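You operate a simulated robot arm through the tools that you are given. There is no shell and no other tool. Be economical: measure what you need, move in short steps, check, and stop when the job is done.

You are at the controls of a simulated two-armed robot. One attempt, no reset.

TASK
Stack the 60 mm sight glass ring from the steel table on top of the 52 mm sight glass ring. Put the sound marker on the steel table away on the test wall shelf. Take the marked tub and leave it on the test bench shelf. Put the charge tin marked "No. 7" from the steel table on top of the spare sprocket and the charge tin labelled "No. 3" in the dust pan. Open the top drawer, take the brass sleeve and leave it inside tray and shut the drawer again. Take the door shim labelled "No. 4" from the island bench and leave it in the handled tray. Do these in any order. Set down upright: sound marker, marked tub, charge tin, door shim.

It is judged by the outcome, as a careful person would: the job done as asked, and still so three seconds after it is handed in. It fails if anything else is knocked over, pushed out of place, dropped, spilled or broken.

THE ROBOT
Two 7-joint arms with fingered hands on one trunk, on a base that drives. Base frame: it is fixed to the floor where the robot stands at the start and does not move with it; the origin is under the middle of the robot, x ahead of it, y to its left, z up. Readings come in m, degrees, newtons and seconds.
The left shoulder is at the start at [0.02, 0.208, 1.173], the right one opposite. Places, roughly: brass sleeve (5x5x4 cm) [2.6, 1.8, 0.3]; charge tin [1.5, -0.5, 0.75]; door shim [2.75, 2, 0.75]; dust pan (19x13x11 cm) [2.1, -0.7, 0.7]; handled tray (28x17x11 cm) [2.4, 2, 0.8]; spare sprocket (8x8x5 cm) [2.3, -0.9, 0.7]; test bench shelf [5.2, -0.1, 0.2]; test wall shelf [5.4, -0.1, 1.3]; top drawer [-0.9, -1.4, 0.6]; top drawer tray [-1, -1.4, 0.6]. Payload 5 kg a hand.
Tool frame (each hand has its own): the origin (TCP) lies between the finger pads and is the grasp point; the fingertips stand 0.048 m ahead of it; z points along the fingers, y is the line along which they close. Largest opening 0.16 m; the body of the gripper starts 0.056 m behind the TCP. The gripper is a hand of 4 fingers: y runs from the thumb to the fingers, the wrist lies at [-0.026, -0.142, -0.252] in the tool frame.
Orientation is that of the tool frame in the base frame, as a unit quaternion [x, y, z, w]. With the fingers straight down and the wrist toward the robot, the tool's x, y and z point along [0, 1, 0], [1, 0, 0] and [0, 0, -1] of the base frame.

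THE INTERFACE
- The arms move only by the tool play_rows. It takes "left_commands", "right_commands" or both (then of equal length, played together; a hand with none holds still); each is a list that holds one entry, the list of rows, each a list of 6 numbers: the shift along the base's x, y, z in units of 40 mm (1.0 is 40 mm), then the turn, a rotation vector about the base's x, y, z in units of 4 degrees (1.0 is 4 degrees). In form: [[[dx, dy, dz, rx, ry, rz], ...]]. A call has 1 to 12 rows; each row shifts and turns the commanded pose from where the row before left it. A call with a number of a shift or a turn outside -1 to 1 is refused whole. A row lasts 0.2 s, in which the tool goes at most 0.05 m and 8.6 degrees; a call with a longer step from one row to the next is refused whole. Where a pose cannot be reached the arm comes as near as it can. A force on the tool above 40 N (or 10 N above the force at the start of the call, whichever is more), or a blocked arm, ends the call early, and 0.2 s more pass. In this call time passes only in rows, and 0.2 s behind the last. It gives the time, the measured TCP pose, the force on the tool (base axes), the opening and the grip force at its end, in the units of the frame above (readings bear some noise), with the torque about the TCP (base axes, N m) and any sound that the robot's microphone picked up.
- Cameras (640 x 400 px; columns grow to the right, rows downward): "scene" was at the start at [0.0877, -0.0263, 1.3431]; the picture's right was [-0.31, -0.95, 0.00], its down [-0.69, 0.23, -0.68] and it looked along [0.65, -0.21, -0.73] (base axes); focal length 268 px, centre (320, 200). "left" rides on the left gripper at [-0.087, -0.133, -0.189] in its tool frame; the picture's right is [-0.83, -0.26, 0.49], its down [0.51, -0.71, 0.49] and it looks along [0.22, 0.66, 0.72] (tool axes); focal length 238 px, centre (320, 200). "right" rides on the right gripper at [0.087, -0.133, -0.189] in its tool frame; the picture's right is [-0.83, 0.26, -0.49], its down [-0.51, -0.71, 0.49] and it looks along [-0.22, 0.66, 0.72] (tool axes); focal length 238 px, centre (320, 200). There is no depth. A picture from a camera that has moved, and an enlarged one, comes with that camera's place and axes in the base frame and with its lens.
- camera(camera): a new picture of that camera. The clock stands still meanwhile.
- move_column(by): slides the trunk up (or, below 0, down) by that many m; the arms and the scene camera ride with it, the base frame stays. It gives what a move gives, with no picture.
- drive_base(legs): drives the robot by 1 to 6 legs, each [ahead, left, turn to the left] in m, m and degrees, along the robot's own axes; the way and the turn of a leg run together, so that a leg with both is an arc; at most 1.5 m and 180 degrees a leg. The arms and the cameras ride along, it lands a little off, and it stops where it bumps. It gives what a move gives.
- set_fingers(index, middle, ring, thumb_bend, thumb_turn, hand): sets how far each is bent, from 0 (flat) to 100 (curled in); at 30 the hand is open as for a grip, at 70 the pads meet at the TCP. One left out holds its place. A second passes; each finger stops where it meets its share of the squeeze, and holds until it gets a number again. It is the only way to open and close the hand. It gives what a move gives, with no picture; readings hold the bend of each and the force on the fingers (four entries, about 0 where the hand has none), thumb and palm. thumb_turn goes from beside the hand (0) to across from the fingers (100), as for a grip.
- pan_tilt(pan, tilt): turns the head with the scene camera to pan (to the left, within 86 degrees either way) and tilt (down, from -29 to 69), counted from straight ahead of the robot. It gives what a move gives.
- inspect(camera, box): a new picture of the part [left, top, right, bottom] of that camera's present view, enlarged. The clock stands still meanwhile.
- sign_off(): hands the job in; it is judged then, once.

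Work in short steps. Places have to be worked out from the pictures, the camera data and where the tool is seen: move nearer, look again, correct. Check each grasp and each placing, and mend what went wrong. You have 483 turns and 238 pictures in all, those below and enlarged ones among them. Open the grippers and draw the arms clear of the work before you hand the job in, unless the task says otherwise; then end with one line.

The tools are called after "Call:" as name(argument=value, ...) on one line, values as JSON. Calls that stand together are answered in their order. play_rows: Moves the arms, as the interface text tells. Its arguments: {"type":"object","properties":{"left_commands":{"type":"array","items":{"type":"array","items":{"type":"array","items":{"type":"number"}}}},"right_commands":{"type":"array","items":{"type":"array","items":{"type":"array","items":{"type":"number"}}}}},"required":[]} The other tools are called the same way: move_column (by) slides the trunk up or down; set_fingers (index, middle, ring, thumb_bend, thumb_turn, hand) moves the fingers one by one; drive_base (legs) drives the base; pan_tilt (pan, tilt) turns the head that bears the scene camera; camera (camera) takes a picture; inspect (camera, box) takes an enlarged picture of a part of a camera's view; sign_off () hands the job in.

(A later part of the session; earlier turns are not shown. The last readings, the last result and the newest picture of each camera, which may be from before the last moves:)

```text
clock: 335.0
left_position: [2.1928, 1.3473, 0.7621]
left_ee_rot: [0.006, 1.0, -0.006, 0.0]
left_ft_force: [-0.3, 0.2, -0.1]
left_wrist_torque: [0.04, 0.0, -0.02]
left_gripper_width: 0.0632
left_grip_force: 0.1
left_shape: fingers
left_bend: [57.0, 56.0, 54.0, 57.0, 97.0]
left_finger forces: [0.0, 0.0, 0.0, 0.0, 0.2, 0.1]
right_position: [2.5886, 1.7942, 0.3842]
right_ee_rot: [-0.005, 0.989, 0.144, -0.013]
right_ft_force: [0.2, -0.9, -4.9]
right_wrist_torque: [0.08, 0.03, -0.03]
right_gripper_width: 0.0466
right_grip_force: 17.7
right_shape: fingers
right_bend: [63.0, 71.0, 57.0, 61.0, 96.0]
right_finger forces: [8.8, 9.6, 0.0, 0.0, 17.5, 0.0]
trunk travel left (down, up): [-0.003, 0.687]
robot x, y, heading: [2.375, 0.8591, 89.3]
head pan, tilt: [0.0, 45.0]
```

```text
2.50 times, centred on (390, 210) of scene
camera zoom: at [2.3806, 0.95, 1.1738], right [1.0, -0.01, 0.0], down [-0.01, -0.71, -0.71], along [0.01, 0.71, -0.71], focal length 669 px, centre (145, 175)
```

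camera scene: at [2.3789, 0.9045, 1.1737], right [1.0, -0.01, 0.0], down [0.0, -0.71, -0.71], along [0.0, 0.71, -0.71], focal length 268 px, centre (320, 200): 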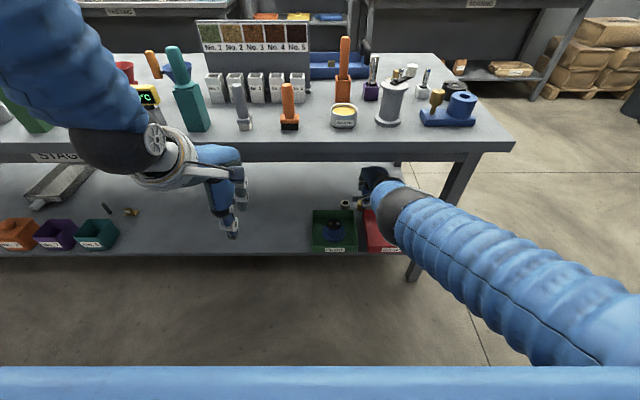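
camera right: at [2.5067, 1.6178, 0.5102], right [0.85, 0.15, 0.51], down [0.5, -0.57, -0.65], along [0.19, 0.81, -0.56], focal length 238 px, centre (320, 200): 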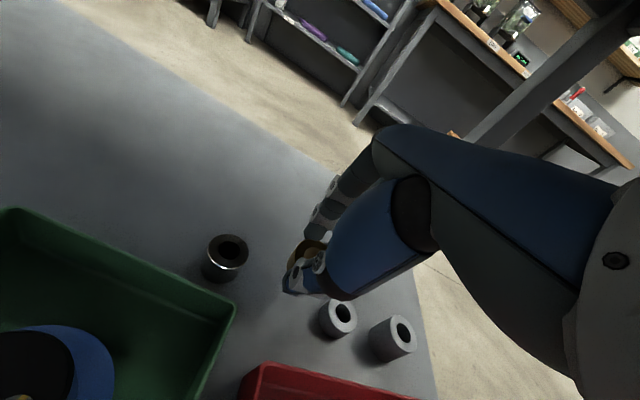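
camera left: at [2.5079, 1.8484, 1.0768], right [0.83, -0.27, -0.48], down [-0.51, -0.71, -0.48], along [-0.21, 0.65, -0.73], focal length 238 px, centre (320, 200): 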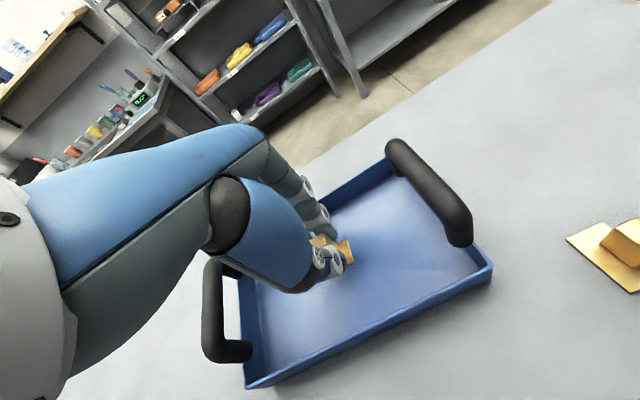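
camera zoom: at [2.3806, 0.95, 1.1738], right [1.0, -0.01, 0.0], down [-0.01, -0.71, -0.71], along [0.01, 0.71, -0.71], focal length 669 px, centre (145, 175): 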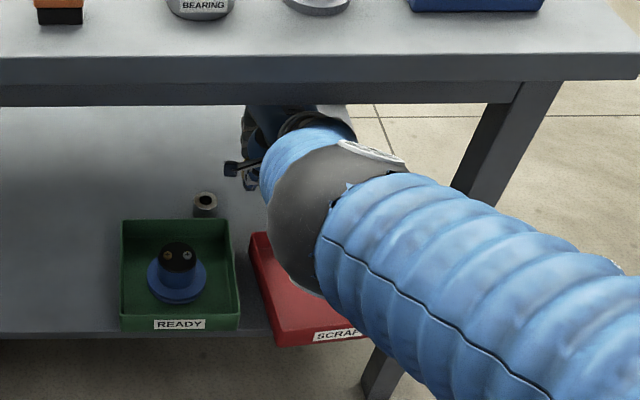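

Sleeve now just above rim height. Lift one more centimetre, then back the base straight out.

Call:
play_rows(right_commands=[[[0, 0, 0.2, 0.2, 0, 0], [0, 0, 0.15, 0.2, 0, 0]]])

Call:
drive_base(legs=[[-0.42, 0, 0]])

Call:
camera(camera="scene")

Call:
inspect(camera="right", box=[180, 60, 400, 340])

```text
clock: 335.6
left_position: [2.1921, 1.3481, 0.7612]
left_ee_rot: [0.007, 1.0, -0.006, 0.0]
left_ft_force: [-0.2, -0.2, 1.3]
left_wrist_torque: [0.02, -0.01, -0.03]
left_gripper_width: 0.063
left_grip_force: 0.0
left_shape: fingers
left_bend: [57.0, 56.0, 54.0, 57.0, 97.0]
left_finger forces: [0.1, 0.1, 0.0, 0.1, 0.0, 0.1]
right_position: [2.5895, 1.8099, 0.3994]
right_ee_rot: [-0.004, 0.988, 0.157, -0.012]
right_ft_force: [0.1, 1.1, -2.7]
right_wrist_torque: [-0.09, 0.01, -0.01]
right_gripper_width: 0.0466
right_grip_force: 18.4
right_shape: fingers
right_bend: [63.0, 71.0, 57.0, 61.0, 96.0]
right_finger forces: [8.8, 9.8, 0.0, 0.1, 17.4, 0.0]
right hand out of reach, approached as far as the arm can: row 1, 2
trunk travel left (down, up): [-0.003, 0.687]
robot x, y, heading: [2.3773, 0.8563, 89.0]
head pan, tilt: [0.0, 45.0]
```

```text
clock: 338.2
left_position: [2.1875, 0.9243, 0.7632]
left_ee_rot: [0.01, 1.0, -0.006, 0.0]
left_ft_force: [-0.4, -0.5, -1.0]
left_wrist_torque: [0.04, 0.02, 0.0]
left_gripper_width: 0.0633
left_grip_force: 0.1
left_shape: fingers
left_bend: [57.0, 56.0, 54.0, 57.0, 97.0]
left_finger forces: [0.0, 0.1, 0.0, 0.0, 0.0, 0.0]
right_position: [2.5879, 1.384, 0.3989]
right_ee_rot: [-0.002, 0.988, 0.156, -0.012]
right_ft_force: [-0.1, 0.2, -2.8]
right_wrist_torque: [-0.04, 0.01, -0.04]
right_gripper_width: 0.0468
right_grip_force: 18.5
right_shape: fingers
right_bend: [63.0, 71.0, 57.0, 61.0, 96.0]
right_finger forces: [8.8, 9.7, 0.0, 0.1, 17.4, 0.1]
trunk travel left (down, up): [-0.003, 0.687]
robot x, y, heading: [2.366, 0.4342, 88.9]
head pan, tilt: [0.0, 45.0]
```

```text
63 pictures are left
camera scene: at [2.3744, 0.5249, 1.1739], right [1.0, -0.02, 0.0], down [-0.01, -0.71, -0.71], along [0.01, 0.71, -0.71], focal length 268 px, centre (320, 200)
```

scene: 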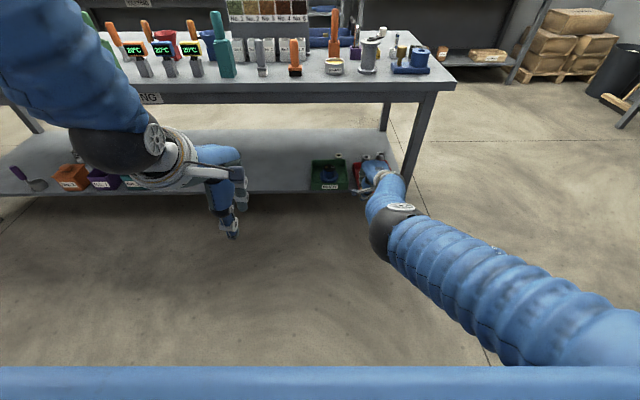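

```text
1.43 times, centred on (290, 200) of right
camera zoom: at [2.5052, 1.1995, 0.539], right [0.85, 0.1, 0.52], down [0.49, -0.52, -0.7], along [0.2, 0.85, -0.49], focal length 340 px, centre (363, 200)
```

zoom: 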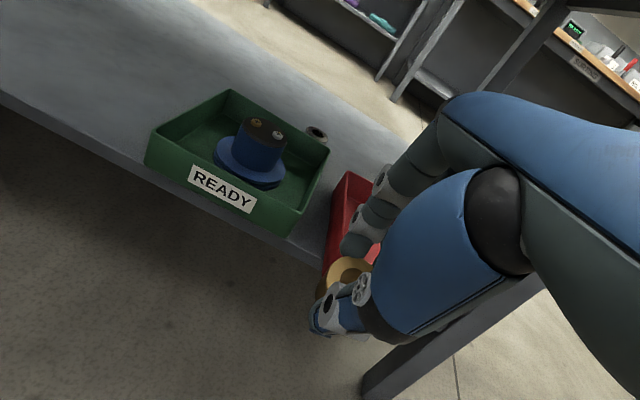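

Sleeve is out. Back off 0.2 more, raise the trunk, and look at the red bin.

Call:
drive_base(legs=[[-0.2, 0, 0.8]])

Call:
play_rows(right_commands=[[[0.3, -0.3, 1, -0.5, 0, 0], [0.3, -0.3, 1, -0.5, 0, 0], [0.3, -0.3, 1, -0.5, 0, 0], [0.3, -0.3, 1, -0.5, 0, 0], [0.3, -0.3, 1, -0.5, 0, 0], [0.3, -0.3, 1, -0.5, 0, 0], [0.3, -0.3, 1, -0.5, 0, 0], [0.3, -0.3, 1, -0.5, 0, 0], [0, 0, 1, -0.5, 0, 0], [0, 0, 1, 0, 0, 0]]])

Call:
inspect(camera="scene", box=[280, 120, 440, 220])

```text
clock: 339.3
left_position: [2.1897, 0.8474, 0.7623]
left_ee_rot: [0.006, 1.0, -0.005, -0.003]
left_ft_force: [-0.2, -0.3, -0.6]
left_wrist_torque: [0.04, -0.01, -0.04]
left_gripper_width: 0.0631
left_grip_force: 0.1
left_shape: fingers
left_bend: [57.0, 56.0, 54.0, 57.0, 97.0]
left_finger forces: [0.1, 0.0, 0.0, 0.1, 0.0, 0.0]
right_position: [2.5824, 1.3089, 0.3953]
right_ee_rot: [-0.006, 0.988, 0.155, -0.015]
right_ft_force: [0.0, 0.5, -3.5]
right_wrist_torque: [-0.06, 0.0, 0.01]
right_gripper_width: 0.0468
right_grip_force: 18.3
right_shape: fingers
right_bend: [63.0, 71.0, 57.0, 61.0, 96.0]
right_finger forces: [8.9, 10.2, 0.0, 0.1, 17.5, 0.1]
trunk travel left (down, up): [-0.003, 0.687]
robot x, y, heading: [2.377, 0.3607, 89.5]
head pan, tilt: [0.0, 45.0]
stopped in leg 1: the robot was blocked; the commanded pose is now the measured one
```

```text
clock: 339.7
left_position: [2.1904, 0.8485, 0.763]
left_ee_rot: [0.007, 1.0, -0.006, -0.002]
left_ft_force: [0.1, 0.3, -0.5]
left_wrist_torque: [0.06, -0.03, 0.02]
left_gripper_width: 0.0631
left_grip_force: 0.1
left_shape: fingers
left_bend: [57.0, 56.0, 54.0, 57.0, 97.0]
left_finger forces: [0.0, 0.0, 0.0, 0.2, 0.0, 0.0]
right_position: [2.6332, 1.2342, 0.3333]
right_ee_rot: [0.067, 0.992, 0.082, -0.074]
right_ft_force: [-5.1, -0.2, -2.8]
right_wrist_torque: [-0.05, -0.43, -0.13]
right_gripper_width: 0.0467
right_grip_force: 17.1
right_shape: fingers
right_bend: [64.0, 71.0, 57.0, 60.0, 96.0]
right_finger forces: [8.8, 9.9, 0.1, 0.0, 16.6, 0.0]
trunk travel left (down, up): [-0.003, 0.687]
robot x, y, heading: [2.3733, 0.3634, 89.2]
head pan, tilt: [0.0, 45.0]
stopped in row 2 (right hand): the force on the tool passed its limit (the readings are from after the stop); the commanded pose is now the measured one
```

```text
4.00 times, centred on (360, 170) of scene
camera zoom: at [2.381, 0.45, 1.1736], right [1.0, -0.01, 0.0], down [-0.01, -0.71, -0.71], along [0.01, 0.71, -0.71], focal length 1071 px, centre (160, 320)
```

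zoom: 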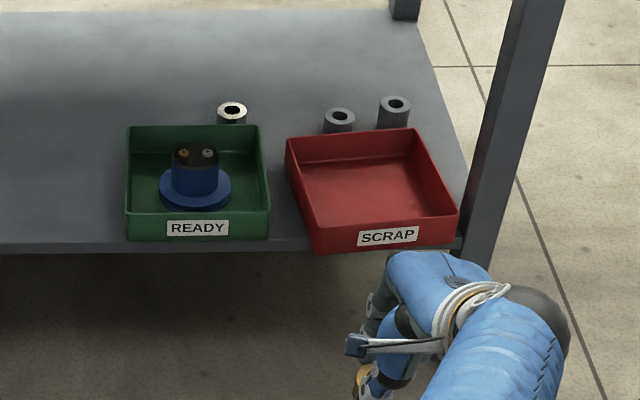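

The red bin was pulled ~3 cm forward and turned ~6°; I'll push it back with the left hand. First raise the right hand (sleeve) to a clear spot.

Call:
play_rows(right_commands=[[[0.3, 0, 0.7, 0, 0, 0], [0.3, 0, 0.8, 0, 0, 0], [0.3, 0, 0.8, 0, 0, 0], [0.3, 0, 0.8, 0, 0, 0], [0.2, 0, 0.8, 0, 0, 0], [0, 0, 0.8, 0, 0, 0], [0, 0, 0.8, 0, 0, 0], [0, 0, 0.8, 0, 0, 0]]])

Call:
camera(camera="scene")

```text
clock: 341.5
left_position: [2.1902, 0.8482, 0.7607]
left_ee_rot: [0.008, 1.0, -0.006, -0.002]
left_ft_force: [1.0, -1.2, 0.2]
left_wrist_torque: [0.05, 0.01, 0.02]
left_gripper_width: 0.0632
left_grip_force: 0.0
left_shape: fingers
left_bend: [57.0, 56.0, 54.0, 57.0, 97.0]
left_finger forces: [0.0, 0.0, 0.1, 0.0, 0.0, 0.1]
right_position: [2.6978, 1.2353, 0.5955]
right_ee_rot: [0.07, 0.991, 0.085, -0.071]
right_ft_force: [-0.1, -0.2, -4.1]
right_wrist_torque: [0.05, 0.01, 0.01]
right_gripper_width: 0.0464
right_grip_force: 17.6
right_shape: fingers
right_bend: [64.0, 71.0, 57.0, 60.0, 96.0]
right_finger forces: [8.4, 10.4, 0.0, 0.0, 16.4, 0.1]
trunk travel left (down, up): [-0.003, 0.687]
robot x, y, heading: [2.3728, 0.3615, 89.1]
head pan, tilt: [0.0, 45.0]
```

```text
60 pictures are left
camera scene: at [2.3797, 0.4495, 1.1738], right [1.0, -0.01, 0.0], down [-0.01, -0.71, -0.71], along [0.01, 0.71, -0.71], focal length 268 px, centre (320, 200)
```

scene: 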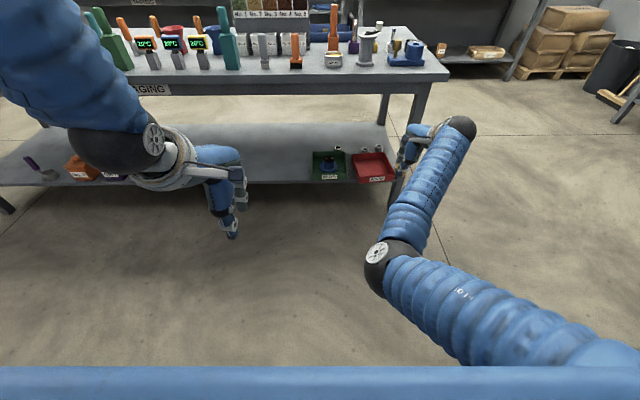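

Position the base so the left hand faces the red bin's front.

Call:
drive_base(legs=[[0.04, -0.45, 0.5], [0.26, 0, 0]])

Call:
set_fingers(hand="left", index=50, middle=50, ring=50, thumb_bend=70)

Call:
play_rows(left_commands=[[[0, 0.3, -0.9, 0, 0, 0], [0, 0.5, -0.9, 0, 0, 0], [0, 0.5, -0.9, 0, 0, 0], [0, 0.5, -0.9, 0, 0, 0], [0, 0.5, -0.9, 0, 0, 0], [0, 0.5, -0.9, 0, 0, 0], [0, 0.3, -0.9, 0, 0, 0], [0, 0, -0.9, 0, 0, 0], [0, 0, -0.9, 0, 0, 0], [0, 0, -0.9, 0, 0, 0]]])

Call:
camera(camera="left")

Call:
camera(camera="scene")

```text
clock: 345.8
left_position: [2.6575, 1.1472, 0.7618]
left_ee_rot: [0.011, 1.0, -0.005, 0.0]
left_ft_force: [-0.5, 0.3, -1.0]
left_wrist_torque: [-0.04, -0.05, -0.05]
left_gripper_width: 0.0635
left_grip_force: 0.1
left_shape: fingers
left_bend: [57.0, 56.0, 54.0, 57.0, 97.0]
left_finger forces: [0.1, 0.1, 0.1, 0.0, 0.0, 0.0]
right_position: [3.1711, 1.5286, 0.5912]
right_ee_rot: [0.075, 0.991, 0.084, -0.068]
right_ft_force: [-0.6, 0.7, -3.0]
right_wrist_torque: [-0.01, 0.0, 0.02]
right_gripper_width: 0.0462
right_grip_force: 18.2
right_shape: fingers
right_bend: [64.0, 71.0, 57.0, 60.0, 96.0]
right_finger forces: [8.4, 10.5, 0.0, 0.1, 16.4, 0.0]
trunk travel left (down, up): [-0.003, 0.687]
robot x, y, heading: [2.8391, 0.6562, 88.8]
head pan, tilt: [0.0, 45.0]
```

```text
clock: 346.8
left_position: [2.6556, 1.1464, 0.7627]
left_ee_rot: [0.011, 1.0, -0.006, 0.0]
left_ft_force: [-0.2, -0.1, -0.4]
left_wrist_torque: [-0.02, 0.03, 0.04]
left_gripper_width: 0.0525
left_grip_force: 0.1
left_shape: fingers
left_bend: [50.0, 50.0, 50.0, 70.0, 97.0]
left_finger forces: [0.0, 0.0, 0.0, 0.0, 0.0, 0.1]
right_position: [3.1731, 1.53, 0.5926]
right_ee_rot: [0.076, 0.991, 0.083, -0.067]
right_ft_force: [-0.2, -0.2, -2.7]
right_wrist_torque: [0.01, -0.03, 0.01]
right_gripper_width: 0.0467
right_grip_force: 17.4
right_shape: fingers
right_bend: [64.0, 71.0, 57.0, 60.0, 96.0]
right_finger forces: [8.3, 10.4, 0.0, 0.1, 16.4, 0.0]
trunk travel left (down, up): [-0.003, 0.687]
robot x, y, heading: [2.8391, 0.657, 88.6]
head pan, tilt: [0.0, 45.0]
```

```text
clock: 349.0
left_position: [2.6588, 1.2713, 0.4016]
left_ee_rot: [0.01, 1.0, -0.005, 0.0]
left_ft_force: [0.6, 1.3, 1.5]
left_wrist_torque: [-0.15, 0.03, -0.01]
left_gripper_width: 0.0527
left_grip_force: 0.1
left_shape: fingers
left_bend: [50.0, 50.0, 50.0, 70.0, 97.0]
left_finger forces: [0.0, 0.0, 0.1, 0.0, 0.0, 0.0]
right_position: [3.1729, 1.5288, 0.5919]
right_ee_rot: [0.076, 0.991, 0.084, -0.067]
right_ft_force: [-0.5, 0.3, -3.5]
right_wrist_torque: [-0.04, -0.02, -0.01]
right_gripper_width: 0.0466
right_grip_force: 17.4
right_shape: fingers
right_bend: [64.0, 71.0, 57.0, 60.0, 96.0]
right_finger forces: [8.3, 10.4, 0.0, 0.0, 16.4, 0.0]
trunk travel left (down, up): [-0.003, 0.687]
robot x, y, heading: [2.84, 0.6551, 89.0]
head pan, tilt: [0.0, 45.0]
```

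```text
59 pictures are left
camera left: at [2.7425, 1.1391, 0.5927], right [0.83, -0.28, -0.48], down [-0.52, -0.7, -0.48], along [-0.21, 0.65, -0.73], focal length 238 px, centre (320, 200)
```

left: 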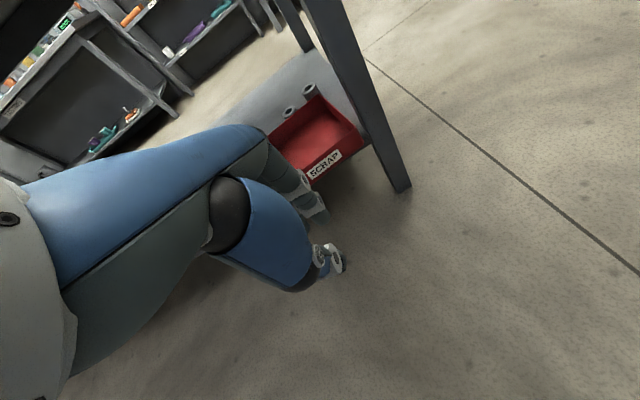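

```text
58 pictures are left
camera scene: at [2.8427, 0.7472, 1.1737], right [1.0, -0.02, 0.0], down [-0.01, -0.71, -0.71], along [0.01, 0.71, -0.71], focal length 268 px, centre (320, 200)
```

scene: 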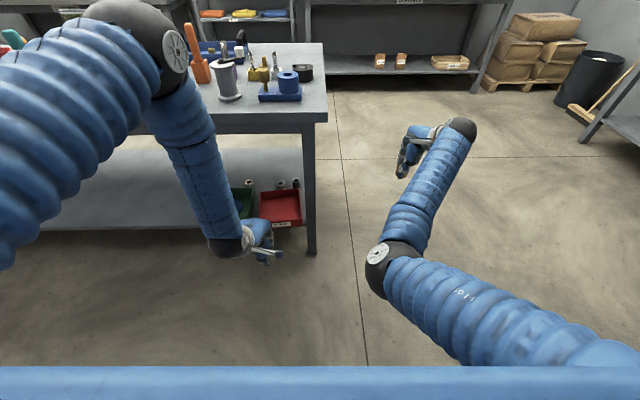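

Lower the left fingers in front of the bin's front wall and approach it.

Call:
play_rows(left_commands=[[[0, 0.5, -0.8, 0, 0, 0], [0, 0.7, -0.8, 0, 0, 0], [0, 0.8, -0.5, 0, 0, 0], [0, 0.8, 0, 0, 0, 0], [0, 0.5, 0, 0, 0, 0]]])

Call:
inspect(camera="left", box=[200, 80, 420, 300])

```text
clock: 350.2
left_position: [2.6575, 1.401, 0.3165]
left_ee_rot: [0.009, 1.0, -0.007, 0.0]
left_ft_force: [0.0, 0.6, 0.0]
left_wrist_torque: [0.07, 0.02, 0.05]
left_gripper_width: 0.0527
left_grip_force: 0.0
left_shape: fingers
left_bend: [50.0, 50.0, 50.0, 70.0, 97.0]
left_finger forces: [0.1, 0.1, 0.1, 0.1, 0.0, 0.0]
right_position: [3.1716, 1.5289, 0.5931]
right_ee_rot: [0.076, 0.991, 0.085, -0.066]
right_ft_force: [0.5, 0.4, -3.8]
right_wrist_torque: [0.0, -0.03, -0.02]
right_gripper_width: 0.0465
right_grip_force: 17.6
right_shape: fingers
right_bend: [64.0, 71.0, 57.0, 60.0, 96.0]
right_finger forces: [8.3, 10.4, 0.1, 0.0, 16.3, 0.1]
trunk travel left (down, up): [-0.003, 0.687]
robot x, y, heading: [2.8398, 0.6584, 88.6]
head pan, tilt: [0.0, 45.0]
```

```text
1.82 times, centred on (310, 190) of left
camera zoom: at [2.74, 1.2689, 0.5081], right [0.83, -0.28, -0.48], down [-0.52, -0.71, -0.48], along [-0.21, 0.65, -0.73], focal length 433 px, centre (338, 218)
```

zoom: 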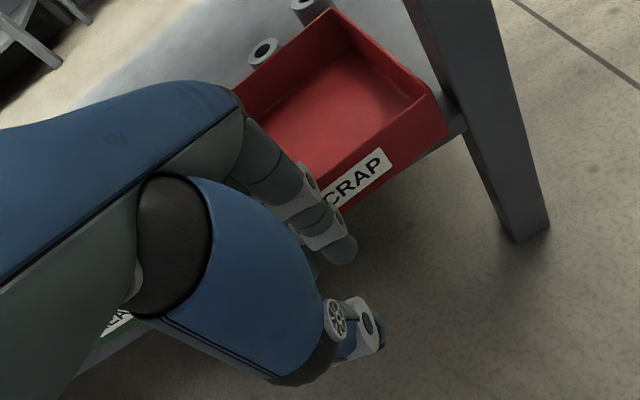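

Push gently +y.

Call:
play_rows(left_commands=[[[0, 0.4, 0, 0, 0, 0], [0, 0.4, 0, 0, 0, 0], [0, 0.3, 0, 0, 0, 0]]])

Call:
inspect(camera="left", box=[200, 80, 420, 300])

```text
clock: 351.0
left_position: [2.6557, 1.4467, 0.3186]
left_ee_rot: [0.01, 1.0, -0.006, 0.0]
left_ft_force: [0.4, -1.6, -0.4]
left_wrist_torque: [0.06, 0.0, 0.03]
left_gripper_width: 0.0526
left_grip_force: 0.0
left_shape: fingers
left_bend: [50.0, 50.0, 50.0, 70.0, 97.0]
left_finger forces: [0.1, 0.1, 0.1, 0.0, 0.0, 0.0]
right_position: [3.1726, 1.5302, 0.5914]
right_ee_rot: [0.076, 0.991, 0.084, -0.068]
right_ft_force: [-0.2, -0.5, -3.1]
right_wrist_torque: [0.03, -0.04, 0.05]
right_gripper_width: 0.0464
right_grip_force: 17.9
right_shape: fingers
right_bend: [64.0, 71.0, 57.0, 60.0, 96.0]
right_finger forces: [8.2, 10.4, 0.0, 0.0, 16.4, 0.1]
trunk travel left (down, up): [-0.003, 0.687]
robot x, y, heading: [2.8404, 0.6552, 88.7]
head pan, tilt: [0.0, 45.0]
```

```text
1.82 times, centred on (310, 190) of left
camera zoom: at [2.74, 1.3146, 0.5094], right [0.83, -0.28, -0.48], down [-0.52, -0.7, -0.48], along [-0.2, 0.65, -0.73], focal length 433 px, centre (338, 218)
```

zoom: 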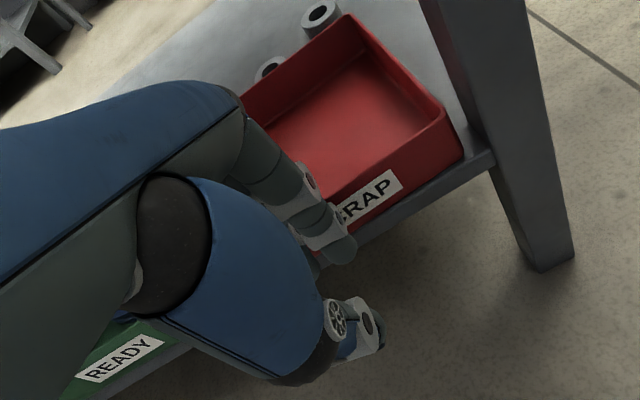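

The bin is parallel to the shelf edge again. Withdraw the left hand and check from the scene camera.

Call:
play_rows(left_commands=[[[0, -0.8, 0, 0, 0, 0], [0, -1, 0, 0, 0, 0], [-0.4, -0.9, 0.3, 0, 0, 0], [-0.6, -0.8, 0.5, 0, 0, 0], [-0.6, -0.6, 0.8, 0, 0, 0], [-0.6, 0, 1, 0, 0, 0], [0, 0, 1, 0, 0, 0]]])

Call:
inspect(camera="scene", box=[200, 150, 330, 250])

```text
clock: 352.6
left_position: [2.5679, 1.2801, 0.4603]
left_ee_rot: [0.011, 1.0, -0.007, 0.0]
left_ft_force: [-0.3, -1.5, -1.7]
left_wrist_torque: [0.14, 0.04, 0.03]
left_gripper_width: 0.0525
left_grip_force: 0.0
left_shape: fingers
left_bend: [50.0, 50.0, 50.0, 70.0, 97.0]
left_finger forces: [0.1, 0.0, 0.0, 0.0, 0.0, 0.0]
right_position: [3.1736, 1.5285, 0.5925]
right_ee_rot: [0.076, 0.991, 0.083, -0.067]
right_ft_force: [-0.2, 0.5, -2.2]
right_wrist_torque: [0.01, 0.01, 0.02]
right_gripper_width: 0.0463
right_grip_force: 17.1
right_shape: fingers
right_bend: [64.0, 71.0, 57.0, 60.0, 96.0]
right_finger forces: [8.2, 10.4, 0.0, 0.0, 16.5, 0.1]
trunk travel left (down, up): [-0.003, 0.687]
robot x, y, heading: [2.8373, 0.655, 88.8]
head pan, tilt: [0.0, 45.0]
```

```text
4.00 times, centred on (265, 200) of scene
camera zoom: at [2.8426, 0.7467, 1.1739], right [1.0, -0.02, 0.0], down [-0.01, -0.71, -0.71], along [0.01, 0.71, -0.71], focal length 1071 px, centre (540, 200)
```

zoom: 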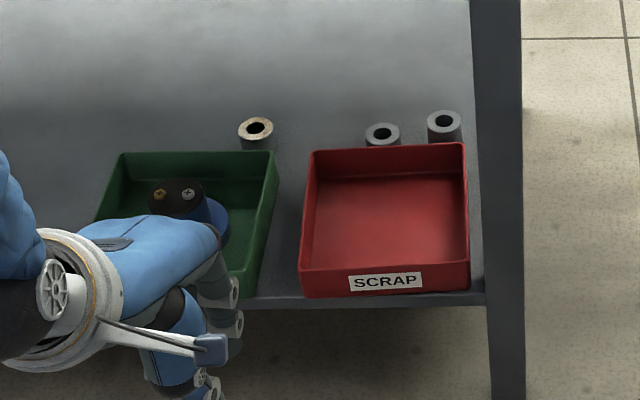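

Bin restored to its original place. Now to the drawer: raise the trunk, move clear of the bench end, turn to face −x.

Call:
move_column(by=0.4)

Call:
drive_base(legs=[[0, -0.8, 0], [0, 0, 91]])

Call:
pan_tilt(pan=0, tilt=25)

Call:
camera(camera="scene")

```text
clock: 356.4
left_position: [2.566, 1.2818, 0.8609]
left_ee_rot: [0.011, 1.0, -0.006, 0.0]
left_ft_force: [0.0, -0.6, -0.7]
left_wrist_torque: [-0.02, 0.02, 0.02]
left_gripper_width: 0.0526
left_grip_force: 0.1
left_shape: fingers
left_bend: [50.0, 50.0, 50.0, 70.0, 97.0]
left_finger forces: [0.0, 0.0, 0.1, 0.0, 0.0, 0.0]
right_position: [3.1728, 1.5305, 0.9911]
right_ee_rot: [0.076, 0.991, 0.084, -0.068]
right_ft_force: [-0.1, 0.3, -3.3]
right_wrist_torque: [-0.02, -0.02, 0.02]
right_gripper_width: 0.0464
right_grip_force: 17.6
right_shape: fingers
right_bend: [64.0, 71.0, 57.0, 60.0, 96.0]
right_finger forces: [8.1, 10.5, 0.1, 0.0, 16.4, 0.1]
trunk travel left (down, up): [-0.403, 0.287]
robot x, y, heading: [2.836, 0.6563, 88.8]
head pan, tilt: [0.0, 45.0]
```

```text
clock: 364.6
left_position: [3.0258, 0.3357, 0.8605]
left_ee_rot: [0.719, -0.695, 0.004, -0.004]
left_ft_force: [-0.7, 0.4, 0.0]
left_wrist_torque: [0.01, 0.01, 0.01]
left_gripper_width: 0.0528
left_grip_force: 0.0
left_shape: fingers
left_bend: [50.0, 50.0, 50.0, 70.0, 97.0]
left_finger forces: [0.0, 0.0, 0.0, 0.0, 0.0, 0.0]
right_position: [2.7474, 0.927, 0.9931]
right_ee_rot: [-0.667, 0.737, 0.01, -0.107]
right_ft_force: [0.1, 0.1, -3.3]
right_wrist_torque: [0.04, 0.01, 0.01]
right_gripper_width: 0.0462
right_grip_force: 16.8
right_shape: fingers
right_bend: [64.0, 71.0, 57.0, 60.0, 96.0]
right_finger forces: [8.2, 9.6, 0.1, 0.0, 15.5, 0.0]
trunk travel left (down, up): [-0.403, 0.287]
robot x, y, heading: [3.6393, 0.6452, -177.9]
head pan, tilt: [0.0, 45.0]
```

```text
clock: 365.5
left_position: [3.0264, 0.3357, 0.8603]
left_ee_rot: [0.719, -0.695, 0.005, -0.004]
left_ft_force: [-0.4, -0.6, 0.0]
left_wrist_torque: [-0.02, -0.01, -0.01]
left_gripper_width: 0.0525
left_grip_force: 0.1
left_shape: fingers
left_bend: [50.0, 50.0, 50.0, 70.0, 97.0]
left_finger forces: [0.0, 0.0, 0.0, 0.0, 0.0, 0.0]
right_position: [2.7462, 0.9294, 0.992]
right_ee_rot: [-0.667, 0.738, 0.009, -0.108]
right_ft_force: [1.1, 0.3, -2.5]
right_wrist_torque: [0.04, 0.0, -0.01]
right_gripper_width: 0.0461
right_grip_force: 17.0
right_shape: fingers
right_bend: [64.0, 71.0, 57.0, 60.0, 96.0]
right_finger forces: [8.1, 9.6, 0.1, 0.0, 15.4, 0.0]
trunk travel left (down, up): [-0.403, 0.287]
robot x, y, heading: [3.6364, 0.6422, -177.9]
head pan, tilt: [0.0, 25.0]
```

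```text
54 pictures are left
camera scene: at [3.5343, 0.6366, 1.6043], right [-0.03, 1.0, 0.0], down [0.42, 0.01, -0.91], along [-0.91, -0.03, -0.42], focal length 268 px, centre (320, 200)
```

scene: 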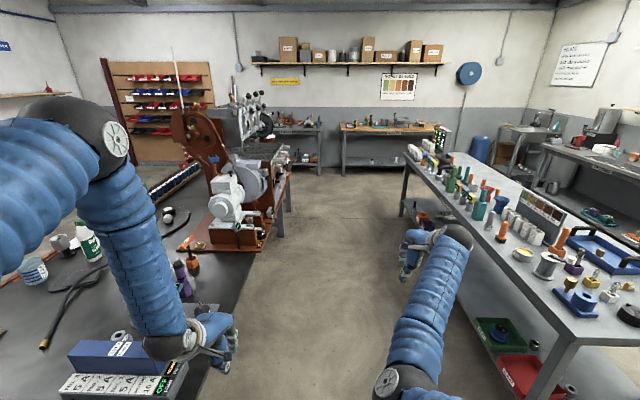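

Corridor is clear; the machine protrudes to y≈0.3. Shift right 0.2 and drive along −x.

Call:
drive_base(legs=[[0, -0.22, -2.1], [1.5, 0, 0], [1.5, 0, 0]])

Call:
pan_tilt(pan=35, tilt=30)

Call:
camera(camera="scene")

```text
clock: 381.2
left_position: [0.0026, 0.6011, 0.8597]
left_ee_rot: [-0.697, 0.717, -0.004, 0.004]
left_ft_force: [-0.2, -1.1, 0.8]
left_wrist_torque: [0.0, -0.01, 0.01]
left_gripper_width: 0.0524
left_grip_force: 0.1
left_shape: fingers
left_bend: [50.0, 50.0, 50.0, 70.0, 97.0]
left_finger forces: [0.0, 0.0, 0.0, 0.0, 0.0, 0.0]
right_position: [-0.2396, 1.2093, 0.9925]
right_ee_rot: [-0.644, 0.758, 0.013, -0.106]
right_ft_force: [-0.9, -0.6, -3.3]
right_wrist_torque: [-0.01, -0.01, 0.02]
right_gripper_width: 0.0457
right_grip_force: 16.6
right_shape: fingers
right_bend: [64.0, 71.0, 57.0, 60.0, 96.0]
right_finger forces: [8.3, 9.6, 0.1, 0.1, 15.4, 0.0]
trunk travel left (down, up): [-0.403, 0.287]
robot x, y, heading: [0.6279, 0.8669, 178.2]
head pan, tilt: [0.0, 25.0]
```

```text
clock: 382.2
left_position: [0.0026, 0.6013, 0.8607]
left_ee_rot: [-0.696, 0.718, -0.005, 0.004]
left_ft_force: [-0.6, 0.4, 0.7]
left_wrist_torque: [-0.01, 0.03, -0.02]
left_gripper_width: 0.0525
left_grip_force: 0.1
left_shape: fingers
left_bend: [50.0, 50.0, 50.0, 70.0, 97.0]
left_finger forces: [0.0, 0.0, 0.0, 0.0, 0.0, 0.0]
right_position: [-0.2392, 1.2104, 0.9929]
right_ee_rot: [-0.644, 0.757, 0.013, -0.106]
right_ft_force: [0.1, 1.0, -2.9]
right_wrist_torque: [0.01, -0.02, -0.02]
right_gripper_width: 0.0457
right_grip_force: 16.5
right_shape: fingers
right_bend: [64.0, 71.0, 57.0, 60.0, 96.0]
right_finger forces: [8.2, 9.6, 0.1, 0.0, 15.4, 0.1]
trunk travel left (down, up): [-0.403, 0.287]
robot x, y, heading: [0.6331, 0.8674, 178.2]
head pan, tilt: [35.0, 30.0]
```

```text
53 pictures are left
camera scene: at [0.545, 0.8172, 1.5964], right [-0.55, 0.84, 0.0], down [0.42, 0.27, -0.87], along [-0.72, -0.47, -0.5], focal length 268 px, centre (320, 200)
```

scene: 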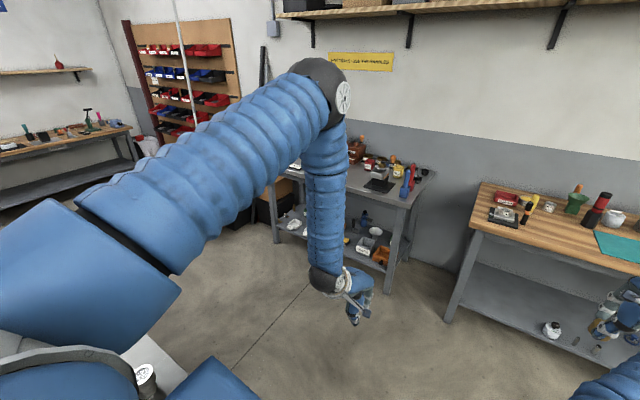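

Retract and level the right hand before passing between table and benches.

Call:
play_rows(right_commands=[[[0.9, -0.2, 0.2, 0.46, -0.61, 0.46], [0.9, -0.2, 0.2, 0.46, -0.61, 0.46], [0.9, -0.2, 0.2, 0.46, -0.61, 0.46], [0.9, -0.2, 0.2, 0.46, -0.61, 0.46], [0.9, -0.2, 0.2, 0, 0, 0], [0.9, -0.2, 0.2, 0, 0, 0]]])

Call:
drive_base(legs=[[0.62, 0, 1.8], [0, 0.9, 0]])

Call:
pan_tilt(pan=60, tilt=35)

Call:
camera(camera="scene")

```text
clock: 383.8
left_position: [0.0021, 0.6017, 0.8602]
left_ee_rot: [-0.697, 0.717, -0.004, 0.005]
left_ft_force: [0.4, 0.0, 0.2]
left_wrist_torque: [-0.08, -0.02, 0.0]
left_gripper_width: 0.0526
left_grip_force: 0.1
left_shape: fingers
left_bend: [50.0, 50.0, 50.0, 70.0, 97.0]
left_finger forces: [0.1, 0.0, 0.1, 0.1, 0.1, 0.1]
right_position: [-0.0827, 1.2761, 1.1203]
right_ee_rot: [-0.68, 0.73, 0.054, -0.034]
right_ft_force: [-0.4, 0.3, -3.3]
right_wrist_torque: [-0.02, -0.06, 0.03]
right_gripper_width: 0.0456
right_grip_force: 17.2
right_shape: fingers
right_bend: [64.0, 71.0, 57.0, 60.0, 96.0]
right_finger forces: [8.2, 9.8, 0.0, 0.0, 15.7, 0.1]
right hand out of reach, approached as far as the arm can: row 3, 4, 5, 6
trunk travel left (down, up): [-0.403, 0.287]
robot x, y, heading: [0.6313, 0.8664, 178.0]
head pan, tilt: [35.0, 30.0]
stopped in row 6 (right hand): the arm was blocked; the commanded pose is now the measured one
```

```text
clock: 391.5
left_position: [-0.5972, -0.2856, 0.8604]
left_ee_rot: [-0.707, 0.708, -0.005, 0.004]
left_ft_force: [-0.2, 0.2, -0.1]
left_wrist_torque: [0.04, 0.01, 0.02]
left_gripper_width: 0.0527
left_grip_force: 0.0
left_shape: fingers
left_bend: [50.0, 50.0, 50.0, 70.0, 97.0]
left_finger forces: [0.1, 0.0, 0.1, 0.0, 0.0, 0.0]
right_position: [-0.6979, 0.3875, 1.1201]
right_ee_rot: [-0.689, 0.722, 0.053, -0.032]
right_ft_force: [-0.8, -0.4, -2.9]
right_wrist_torque: [0.02, -0.01, -0.05]
right_gripper_width: 0.0459
right_grip_force: 16.2
right_shape: fingers
right_bend: [64.0, 71.0, 57.0, 60.0, 96.0]
right_finger forces: [8.2, 9.7, 0.0, 0.0, 15.7, 0.0]
trunk travel left (down, up): [-0.403, 0.287]
robot x, y, heading: [0.0278, -0.0042, 180.0]
head pan, tilt: [35.0, 30.0]
```

```text
clock: 392.4
left_position: [-0.596, -0.2855, 0.8607]
left_ee_rot: [-0.706, 0.708, -0.005, 0.004]
left_ft_force: [0.1, 0.2, 0.0]
left_wrist_torque: [0.0, -0.01, 0.02]
left_gripper_width: 0.0525
left_grip_force: 0.0
left_shape: fingers
left_bend: [50.0, 50.0, 50.0, 70.0, 97.0]
left_finger forces: [0.0, 0.0, 0.0, 0.0, 0.0, 0.0]
right_position: [-0.6981, 0.39, 1.1204]
right_ee_rot: [-0.689, 0.722, 0.054, -0.032]
right_ft_force: [0.0, 0.3, -4.1]
right_wrist_torque: [0.0, -0.01, 0.02]
right_gripper_width: 0.0459
right_grip_force: 17.2
right_shape: fingers
right_bend: [64.0, 71.0, 57.0, 60.0, 96.0]
right_finger forces: [8.2, 9.8, 0.0, 0.0, 15.7, 0.0]
trunk travel left (down, up): [-0.403, 0.287]
robot x, y, heading: [0.0261, -0.0019, 179.8]
head pan, tilt: [60.0, 35.0]
```

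```text
52 pictures are left
camera scene: at [-0.0304, -0.0781, 1.5886], right [-0.86, 0.5, 0.0], down [0.29, 0.5, -0.82], along [-0.41, -0.71, -0.57], focal length 268 px, centre (320, 200)
```

scene: 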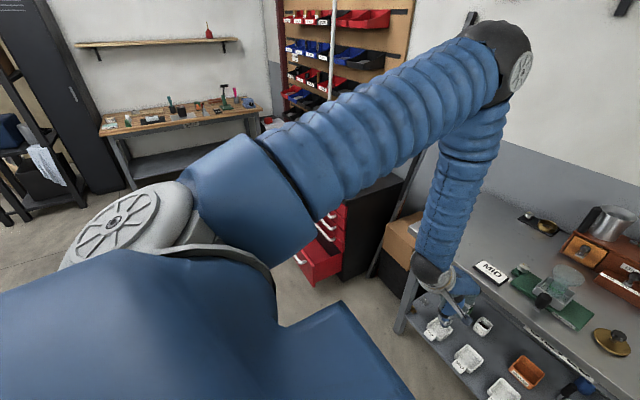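

Chest front faces +x near x≈-0.75, y≈-1.15…-1.65. Raise the left hand, then strafe left to face it.

Call:
play_rows(left_commands=[[[0.5, 0, 0.9, 0, 0, 0], [0.5, 0, 0.9, 0, 0, 0], [0.5, 0, 0.9, 0, 0, 0], [0.3, 0, 0.9, 0, 0, 0], [0, 0, 0.9, 0, 0, 0], [0, 0, 0.9, 0, 0, 0]]])

Call:
drive_base(legs=[[0, 1.3, 0]])

Call:
pan_tilt(pan=0, tilt=48)

Call:
camera(camera="scene")

```text
clock: 393.8
left_position: [-0.5236, -0.2842, 1.0788]
left_ee_rot: [-0.707, 0.707, -0.004, 0.004]
left_ft_force: [1.6, 0.7, -0.8]
left_wrist_torque: [-0.02, 0.18, 0.05]
left_gripper_width: 0.0523
left_grip_force: 0.1
left_shape: fingers
left_bend: [50.0, 50.0, 50.0, 70.0, 97.0]
left_finger forces: [0.0, 0.0, 0.0, 0.0, 0.1, 0.0]
right_position: [-0.6979, 0.3907, 1.1208]
right_ee_rot: [-0.689, 0.722, 0.054, -0.033]
right_ft_force: [0.4, 0.4, -2.8]
right_wrist_torque: [-0.04, 0.08, 0.01]
right_gripper_width: 0.0455
right_grip_force: 17.2
right_shape: fingers
right_bend: [64.0, 71.0, 57.0, 60.0, 96.0]
right_finger forces: [8.1, 9.8, 0.0, 0.0, 15.7, 0.0]
trunk travel left (down, up): [-0.403, 0.287]
robot x, y, heading: [0.02, -0.0033, 179.7]
head pan, tilt: [60.0, 35.0]
```

```text
clock: 400.4
left_position: [-0.5505, -1.5846, 1.077]
left_ee_rot: [-0.697, 0.717, -0.005, 0.005]
left_ft_force: [-0.1, 0.0, -0.2]
left_wrist_torque: [0.0, -0.02, 0.02]
left_gripper_width: 0.0527
left_grip_force: 0.0
left_shape: fingers
left_bend: [50.0, 50.0, 50.0, 70.0, 97.0]
left_finger forces: [0.1, 0.0, 0.1, 0.1, 0.0, 0.0]
right_position: [-0.7071, -0.9052, 1.1205]
right_ee_rot: [-0.68, 0.731, 0.054, -0.031]
right_ft_force: [0.6, 0.7, -3.1]
right_wrist_torque: [0.02, 0.01, 0.01]
right_gripper_width: 0.0457
right_grip_force: 17.1
right_shape: fingers
right_bend: [64.0, 71.0, 57.0, 60.0, 96.0]
right_finger forces: [8.2, 9.8, 0.0, 0.0, 15.6, 0.0]
trunk travel left (down, up): [-0.403, 0.287]
robot x, y, heading: [0.0042, -1.3161, 178.3]
head pan, tilt: [60.0, 35.0]
```

```text
clock: 401.7
left_position: [-0.5506, -1.5846, 1.0778]
left_ee_rot: [-0.697, 0.717, -0.004, 0.003]
left_ft_force: [-0.1, 0.2, 0.9]
left_wrist_torque: [-0.03, 0.0, 0.01]
left_gripper_width: 0.0527
left_grip_force: 0.1
left_shape: fingers
left_bend: [50.0, 50.0, 50.0, 70.0, 97.0]
left_finger forces: [0.0, 0.0, 0.0, 0.1, 0.1, 0.0]
right_position: [-0.7082, -0.9062, 1.1205]
right_ee_rot: [-0.68, 0.731, 0.054, -0.032]
right_ft_force: [0.4, 0.3, -3.4]
right_wrist_torque: [0.01, 0.02, -0.03]
right_gripper_width: 0.0457
right_grip_force: 17.0
right_shape: fingers
right_bend: [64.0, 71.0, 57.0, 60.0, 96.0]
right_finger forces: [8.2, 9.6, 0.1, 0.1, 15.6, 0.1]
trunk travel left (down, up): [-0.403, 0.287]
robot x, y, heading: [0.0062, -1.3188, 178.3]
head pan, tilt: [0.0, 48.0]
```

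```text
51 pictures are left
camera scene: at [-0.0839, -1.3132, 1.5696], right [0.03, 1.0, 0.0], down [0.74, -0.02, -0.67], along [-0.67, 0.02, -0.74], focal length 268 px, centre (320, 200)
```

scene: 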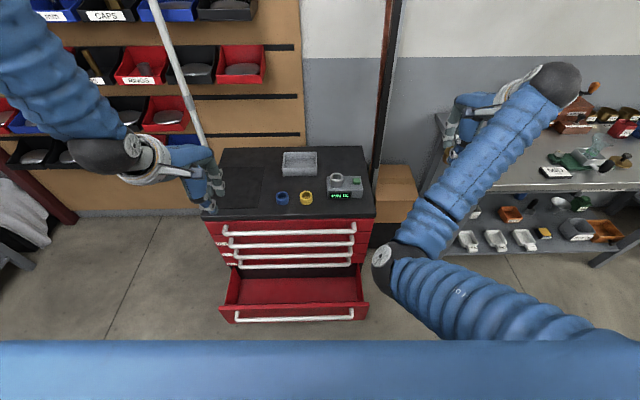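

Call:
inspect(camera="scene", box=[195, 145, 385, 330])

```text
2.16 times, centred on (290, 238) of scene
camera zoom: at [-0.0839, -1.3132, 1.5696], right [0.03, 1.0, 0.0], down [0.74, -0.02, -0.67], along [-0.67, 0.02, -0.74], focal length 579 px, centre (385, 119)
```

zoom: 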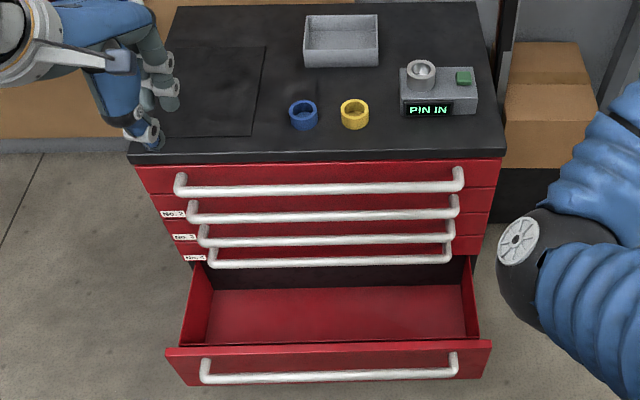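

Top drawer's bar handle spans y≈-1.71…-1.14 near x≈-0.76, z≈0.62. Bring the left hand above its middle for a second view.

Call:
set_fingers(hand="left", index=50, middle=50, ring=50, thumb_bend=50)

Call:
play_rows(left_commands=[[[-0.5, 0.6, -0.5, 0, 0, 0], [-0.5, 0.6, -0.5, 0, 0, 0], [-0.5, 0.6, -0.5, 0, 0, 0], [-0.5, 0.6, -0.6, 0, 0, 0], [-0.5, 0.6, -0.6, 0, 0, 0], [-0.5, 0.6, -0.6, 0, 0, 0], [-0.5, 0.5, -0.6, 0, 0, 0], [-0.3, 0, -0.6, 0, 0, 0]]])

Call:
camera(camera="left")

Call:
inspect(camera="scene", box=[215, 170, 375, 280])

```text
clock: 402.7
left_position: [-0.5507, -1.5855, 1.0787]
left_ee_rot: [-0.697, 0.717, -0.004, 0.004]
left_ft_force: [0.2, 0.7, -0.2]
left_wrist_torque: [0.04, -0.04, 0.03]
left_gripper_width: 0.091
left_grip_force: 0.0
left_shape: fingers
left_bend: [50.0, 50.0, 50.0, 50.0, 97.0]
left_finger forces: [0.0, 0.0, 0.0, 0.0, 0.0, 0.0]
right_position: [-0.708, -0.9072, 1.1208]
right_ee_rot: [-0.68, 0.73, 0.054, -0.031]
right_ft_force: [0.3, -0.1, -3.0]
right_wrist_torque: [-0.01, -0.02, -0.02]
right_gripper_width: 0.0456
right_grip_force: 16.4
right_shape: fingers
right_bend: [64.0, 71.0, 57.0, 60.0, 96.0]
right_finger forces: [8.1, 9.8, 0.0, 0.0, 15.6, 0.0]
trunk travel left (down, up): [-0.403, 0.287]
robot x, y, heading: [0.0049, -1.3128, 178.4]
head pan, tilt: [0.0, 48.0]
```

```text
clock: 404.5
left_position: [-0.7023, -1.4224, 0.8986]
left_ee_rot: [-0.698, 0.716, -0.005, 0.004]
left_ft_force: [-1.5, 0.5, 0.1]
left_wrist_torque: [0.07, -0.04, -0.03]
left_gripper_width: 0.0909
left_grip_force: 0.0
left_shape: fingers
left_bend: [50.0, 50.0, 50.0, 50.0, 97.0]
left_finger forces: [0.1, 0.0, 0.0, 0.0, 0.1, 0.1]
right_position: [-0.7088, -0.9077, 1.1188]
right_ee_rot: [-0.68, 0.731, 0.053, -0.031]
right_ft_force: [-0.6, -0.5, -3.2]
right_wrist_torque: [0.04, -0.01, -0.02]
right_gripper_width: 0.0456
right_grip_force: 17.0
right_shape: fingers
right_bend: [64.0, 71.0, 57.0, 60.0, 96.0]
right_finger forces: [8.0, 9.8, 0.0, 0.0, 15.7, 0.1]
trunk travel left (down, up): [-0.403, 0.287]
robot x, y, heading: [0.003, -1.3141, 178.5]
head pan, tilt: [0.0, 48.0]
```

```text
49 pictures are left
camera left: at [-0.5705, -1.3385, 1.0891], right [0.29, 0.83, -0.48], down [0.7, -0.52, -0.48], along [-0.65, -0.2, -0.73], focal length 238 px, centre (320, 200)
```

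left: 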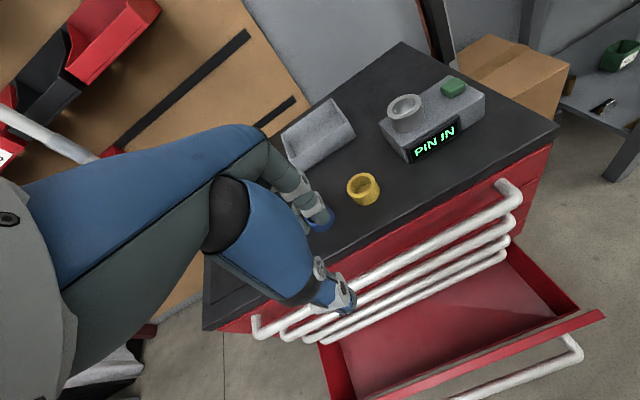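

```text
3.64 times, centred on (295, 225) of scene
camera zoom: at [-0.085, -1.3137, 1.5695], right [0.03, 1.0, 0.0], down [0.74, -0.02, -0.67], along [-0.67, 0.02, -0.74], focal length 974 px, centre (411, 109)
```

zoom: 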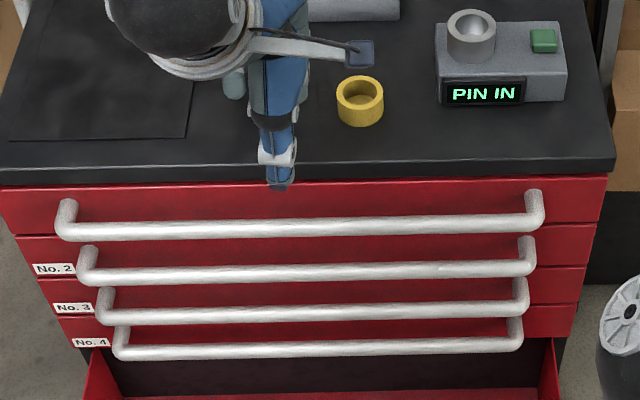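

Bar at x≈-0.740, z≈0.634 with only ~2.5 cm behind it. I'll grip it from the front with the hand tilted ~48° forward. Re-position the base, then tilt.

Call:
drive_base(legs=[[-0.07, 0.14, 1.5]])

Call:
play_rows(left_commands=[[[0.4, 0.3, 0, 0, 1, 0], [0.4, 0.3, 0, 0, 1, 0], [0.2, 0.3, 0, 0, 1, 0], [0, 0.3, 0, 0, 1, 0], [0, 0.3, -0.3, 0, 1, 0], [0, 0.3, -0.3, 0, 1, 0], [0, 0.3, -0.3, 0, 1, 0], [0, 0.3, -0.3, 0, 1, 0], [0, 0.3, -0.4, 0, 1, 0], [0, 0.3, -0.4, 0, 1, 0], [0, 0.3, -0.4, 0, 1, 0], [0, 0.2, -0.4, 0, 1, 0]]])

Call:
camera(camera="scene")

```text
clock: 405.9
left_position: [-0.6307, -1.5806, 0.8987]
left_ee_rot: [-0.706, 0.708, -0.003, 0.006]
left_ft_force: [0.5, -1.2, 0.6]
left_wrist_torque: [0.12, 0.05, -0.02]
left_gripper_width: 0.0907
left_grip_force: 0.1
left_shape: fingers
left_bend: [50.0, 50.0, 50.0, 50.0, 97.0]
left_finger forces: [0.0, 0.0, 0.0, 0.0, 0.1, 0.1]
right_position: [-0.646, -1.0638, 1.1212]
right_ee_rot: [-0.688, 0.723, 0.054, -0.032]
right_ft_force: [0.4, -1.0, -1.8]
right_wrist_torque: [0.09, 0.02, -0.03]
right_gripper_width: 0.0456
right_grip_force: 16.4
right_shape: fingers
right_bend: [64.0, 71.0, 57.0, 60.0, 96.0]
right_finger forces: [8.1, 9.8, 0.1, 0.0, 15.6, 0.1]
trunk travel left (down, up): [-0.403, 0.287]
robot x, y, heading: [0.0748, -1.4579, 179.7]
head pan, tilt: [0.0, 48.0]
```

```text
clock: 408.5
left_position: [-0.5902, -1.4395, 0.7852]
left_ee_rot: [-0.646, 0.648, 0.284, -0.286]
left_ft_force: [-0.8, 0.4, 1.5]
left_wrist_torque: [-0.02, -0.15, -0.02]
left_gripper_width: 0.0911
left_grip_force: 0.0
left_shape: fingers
left_bend: [50.0, 50.0, 50.0, 50.0, 97.0]
left_finger forces: [0.0, 0.1, 0.0, 0.0, 0.1, 0.0]
right_position: [-0.6481, -1.0634, 1.1198]
right_ee_rot: [-0.688, 0.723, 0.054, -0.032]
right_ft_force: [0.5, -0.4, -3.3]
right_wrist_torque: [-0.01, -0.02, 0.0]
right_gripper_width: 0.0457
right_grip_force: 16.5
right_shape: fingers
right_bend: [64.0, 71.0, 57.0, 60.0, 96.0]
right_finger forces: [8.1, 9.7, 0.1, 0.1, 15.7, 0.0]
trunk travel left (down, up): [-0.403, 0.287]
robot x, y, heading: [0.0742, -1.456, 179.8]
head pan, tilt: [0.0, 48.0]
```

```text
47 pictures are left
camera scene: at [-0.0151, -1.4575, 1.5696], right [0.0, 1.0, 0.0], down [0.74, 0.0, -0.67], along [-0.67, 0.0, -0.74], focal length 268 px, centre (320, 200)
```

scene: 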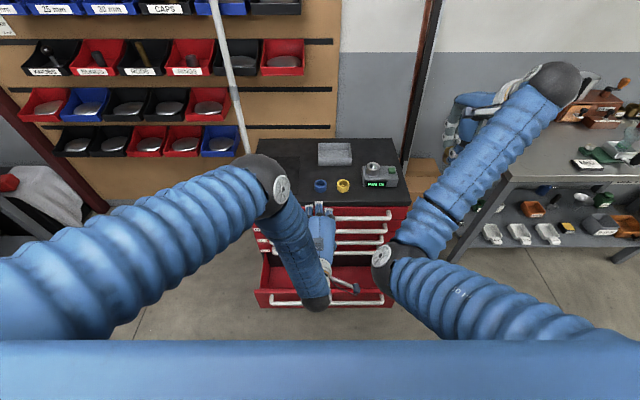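

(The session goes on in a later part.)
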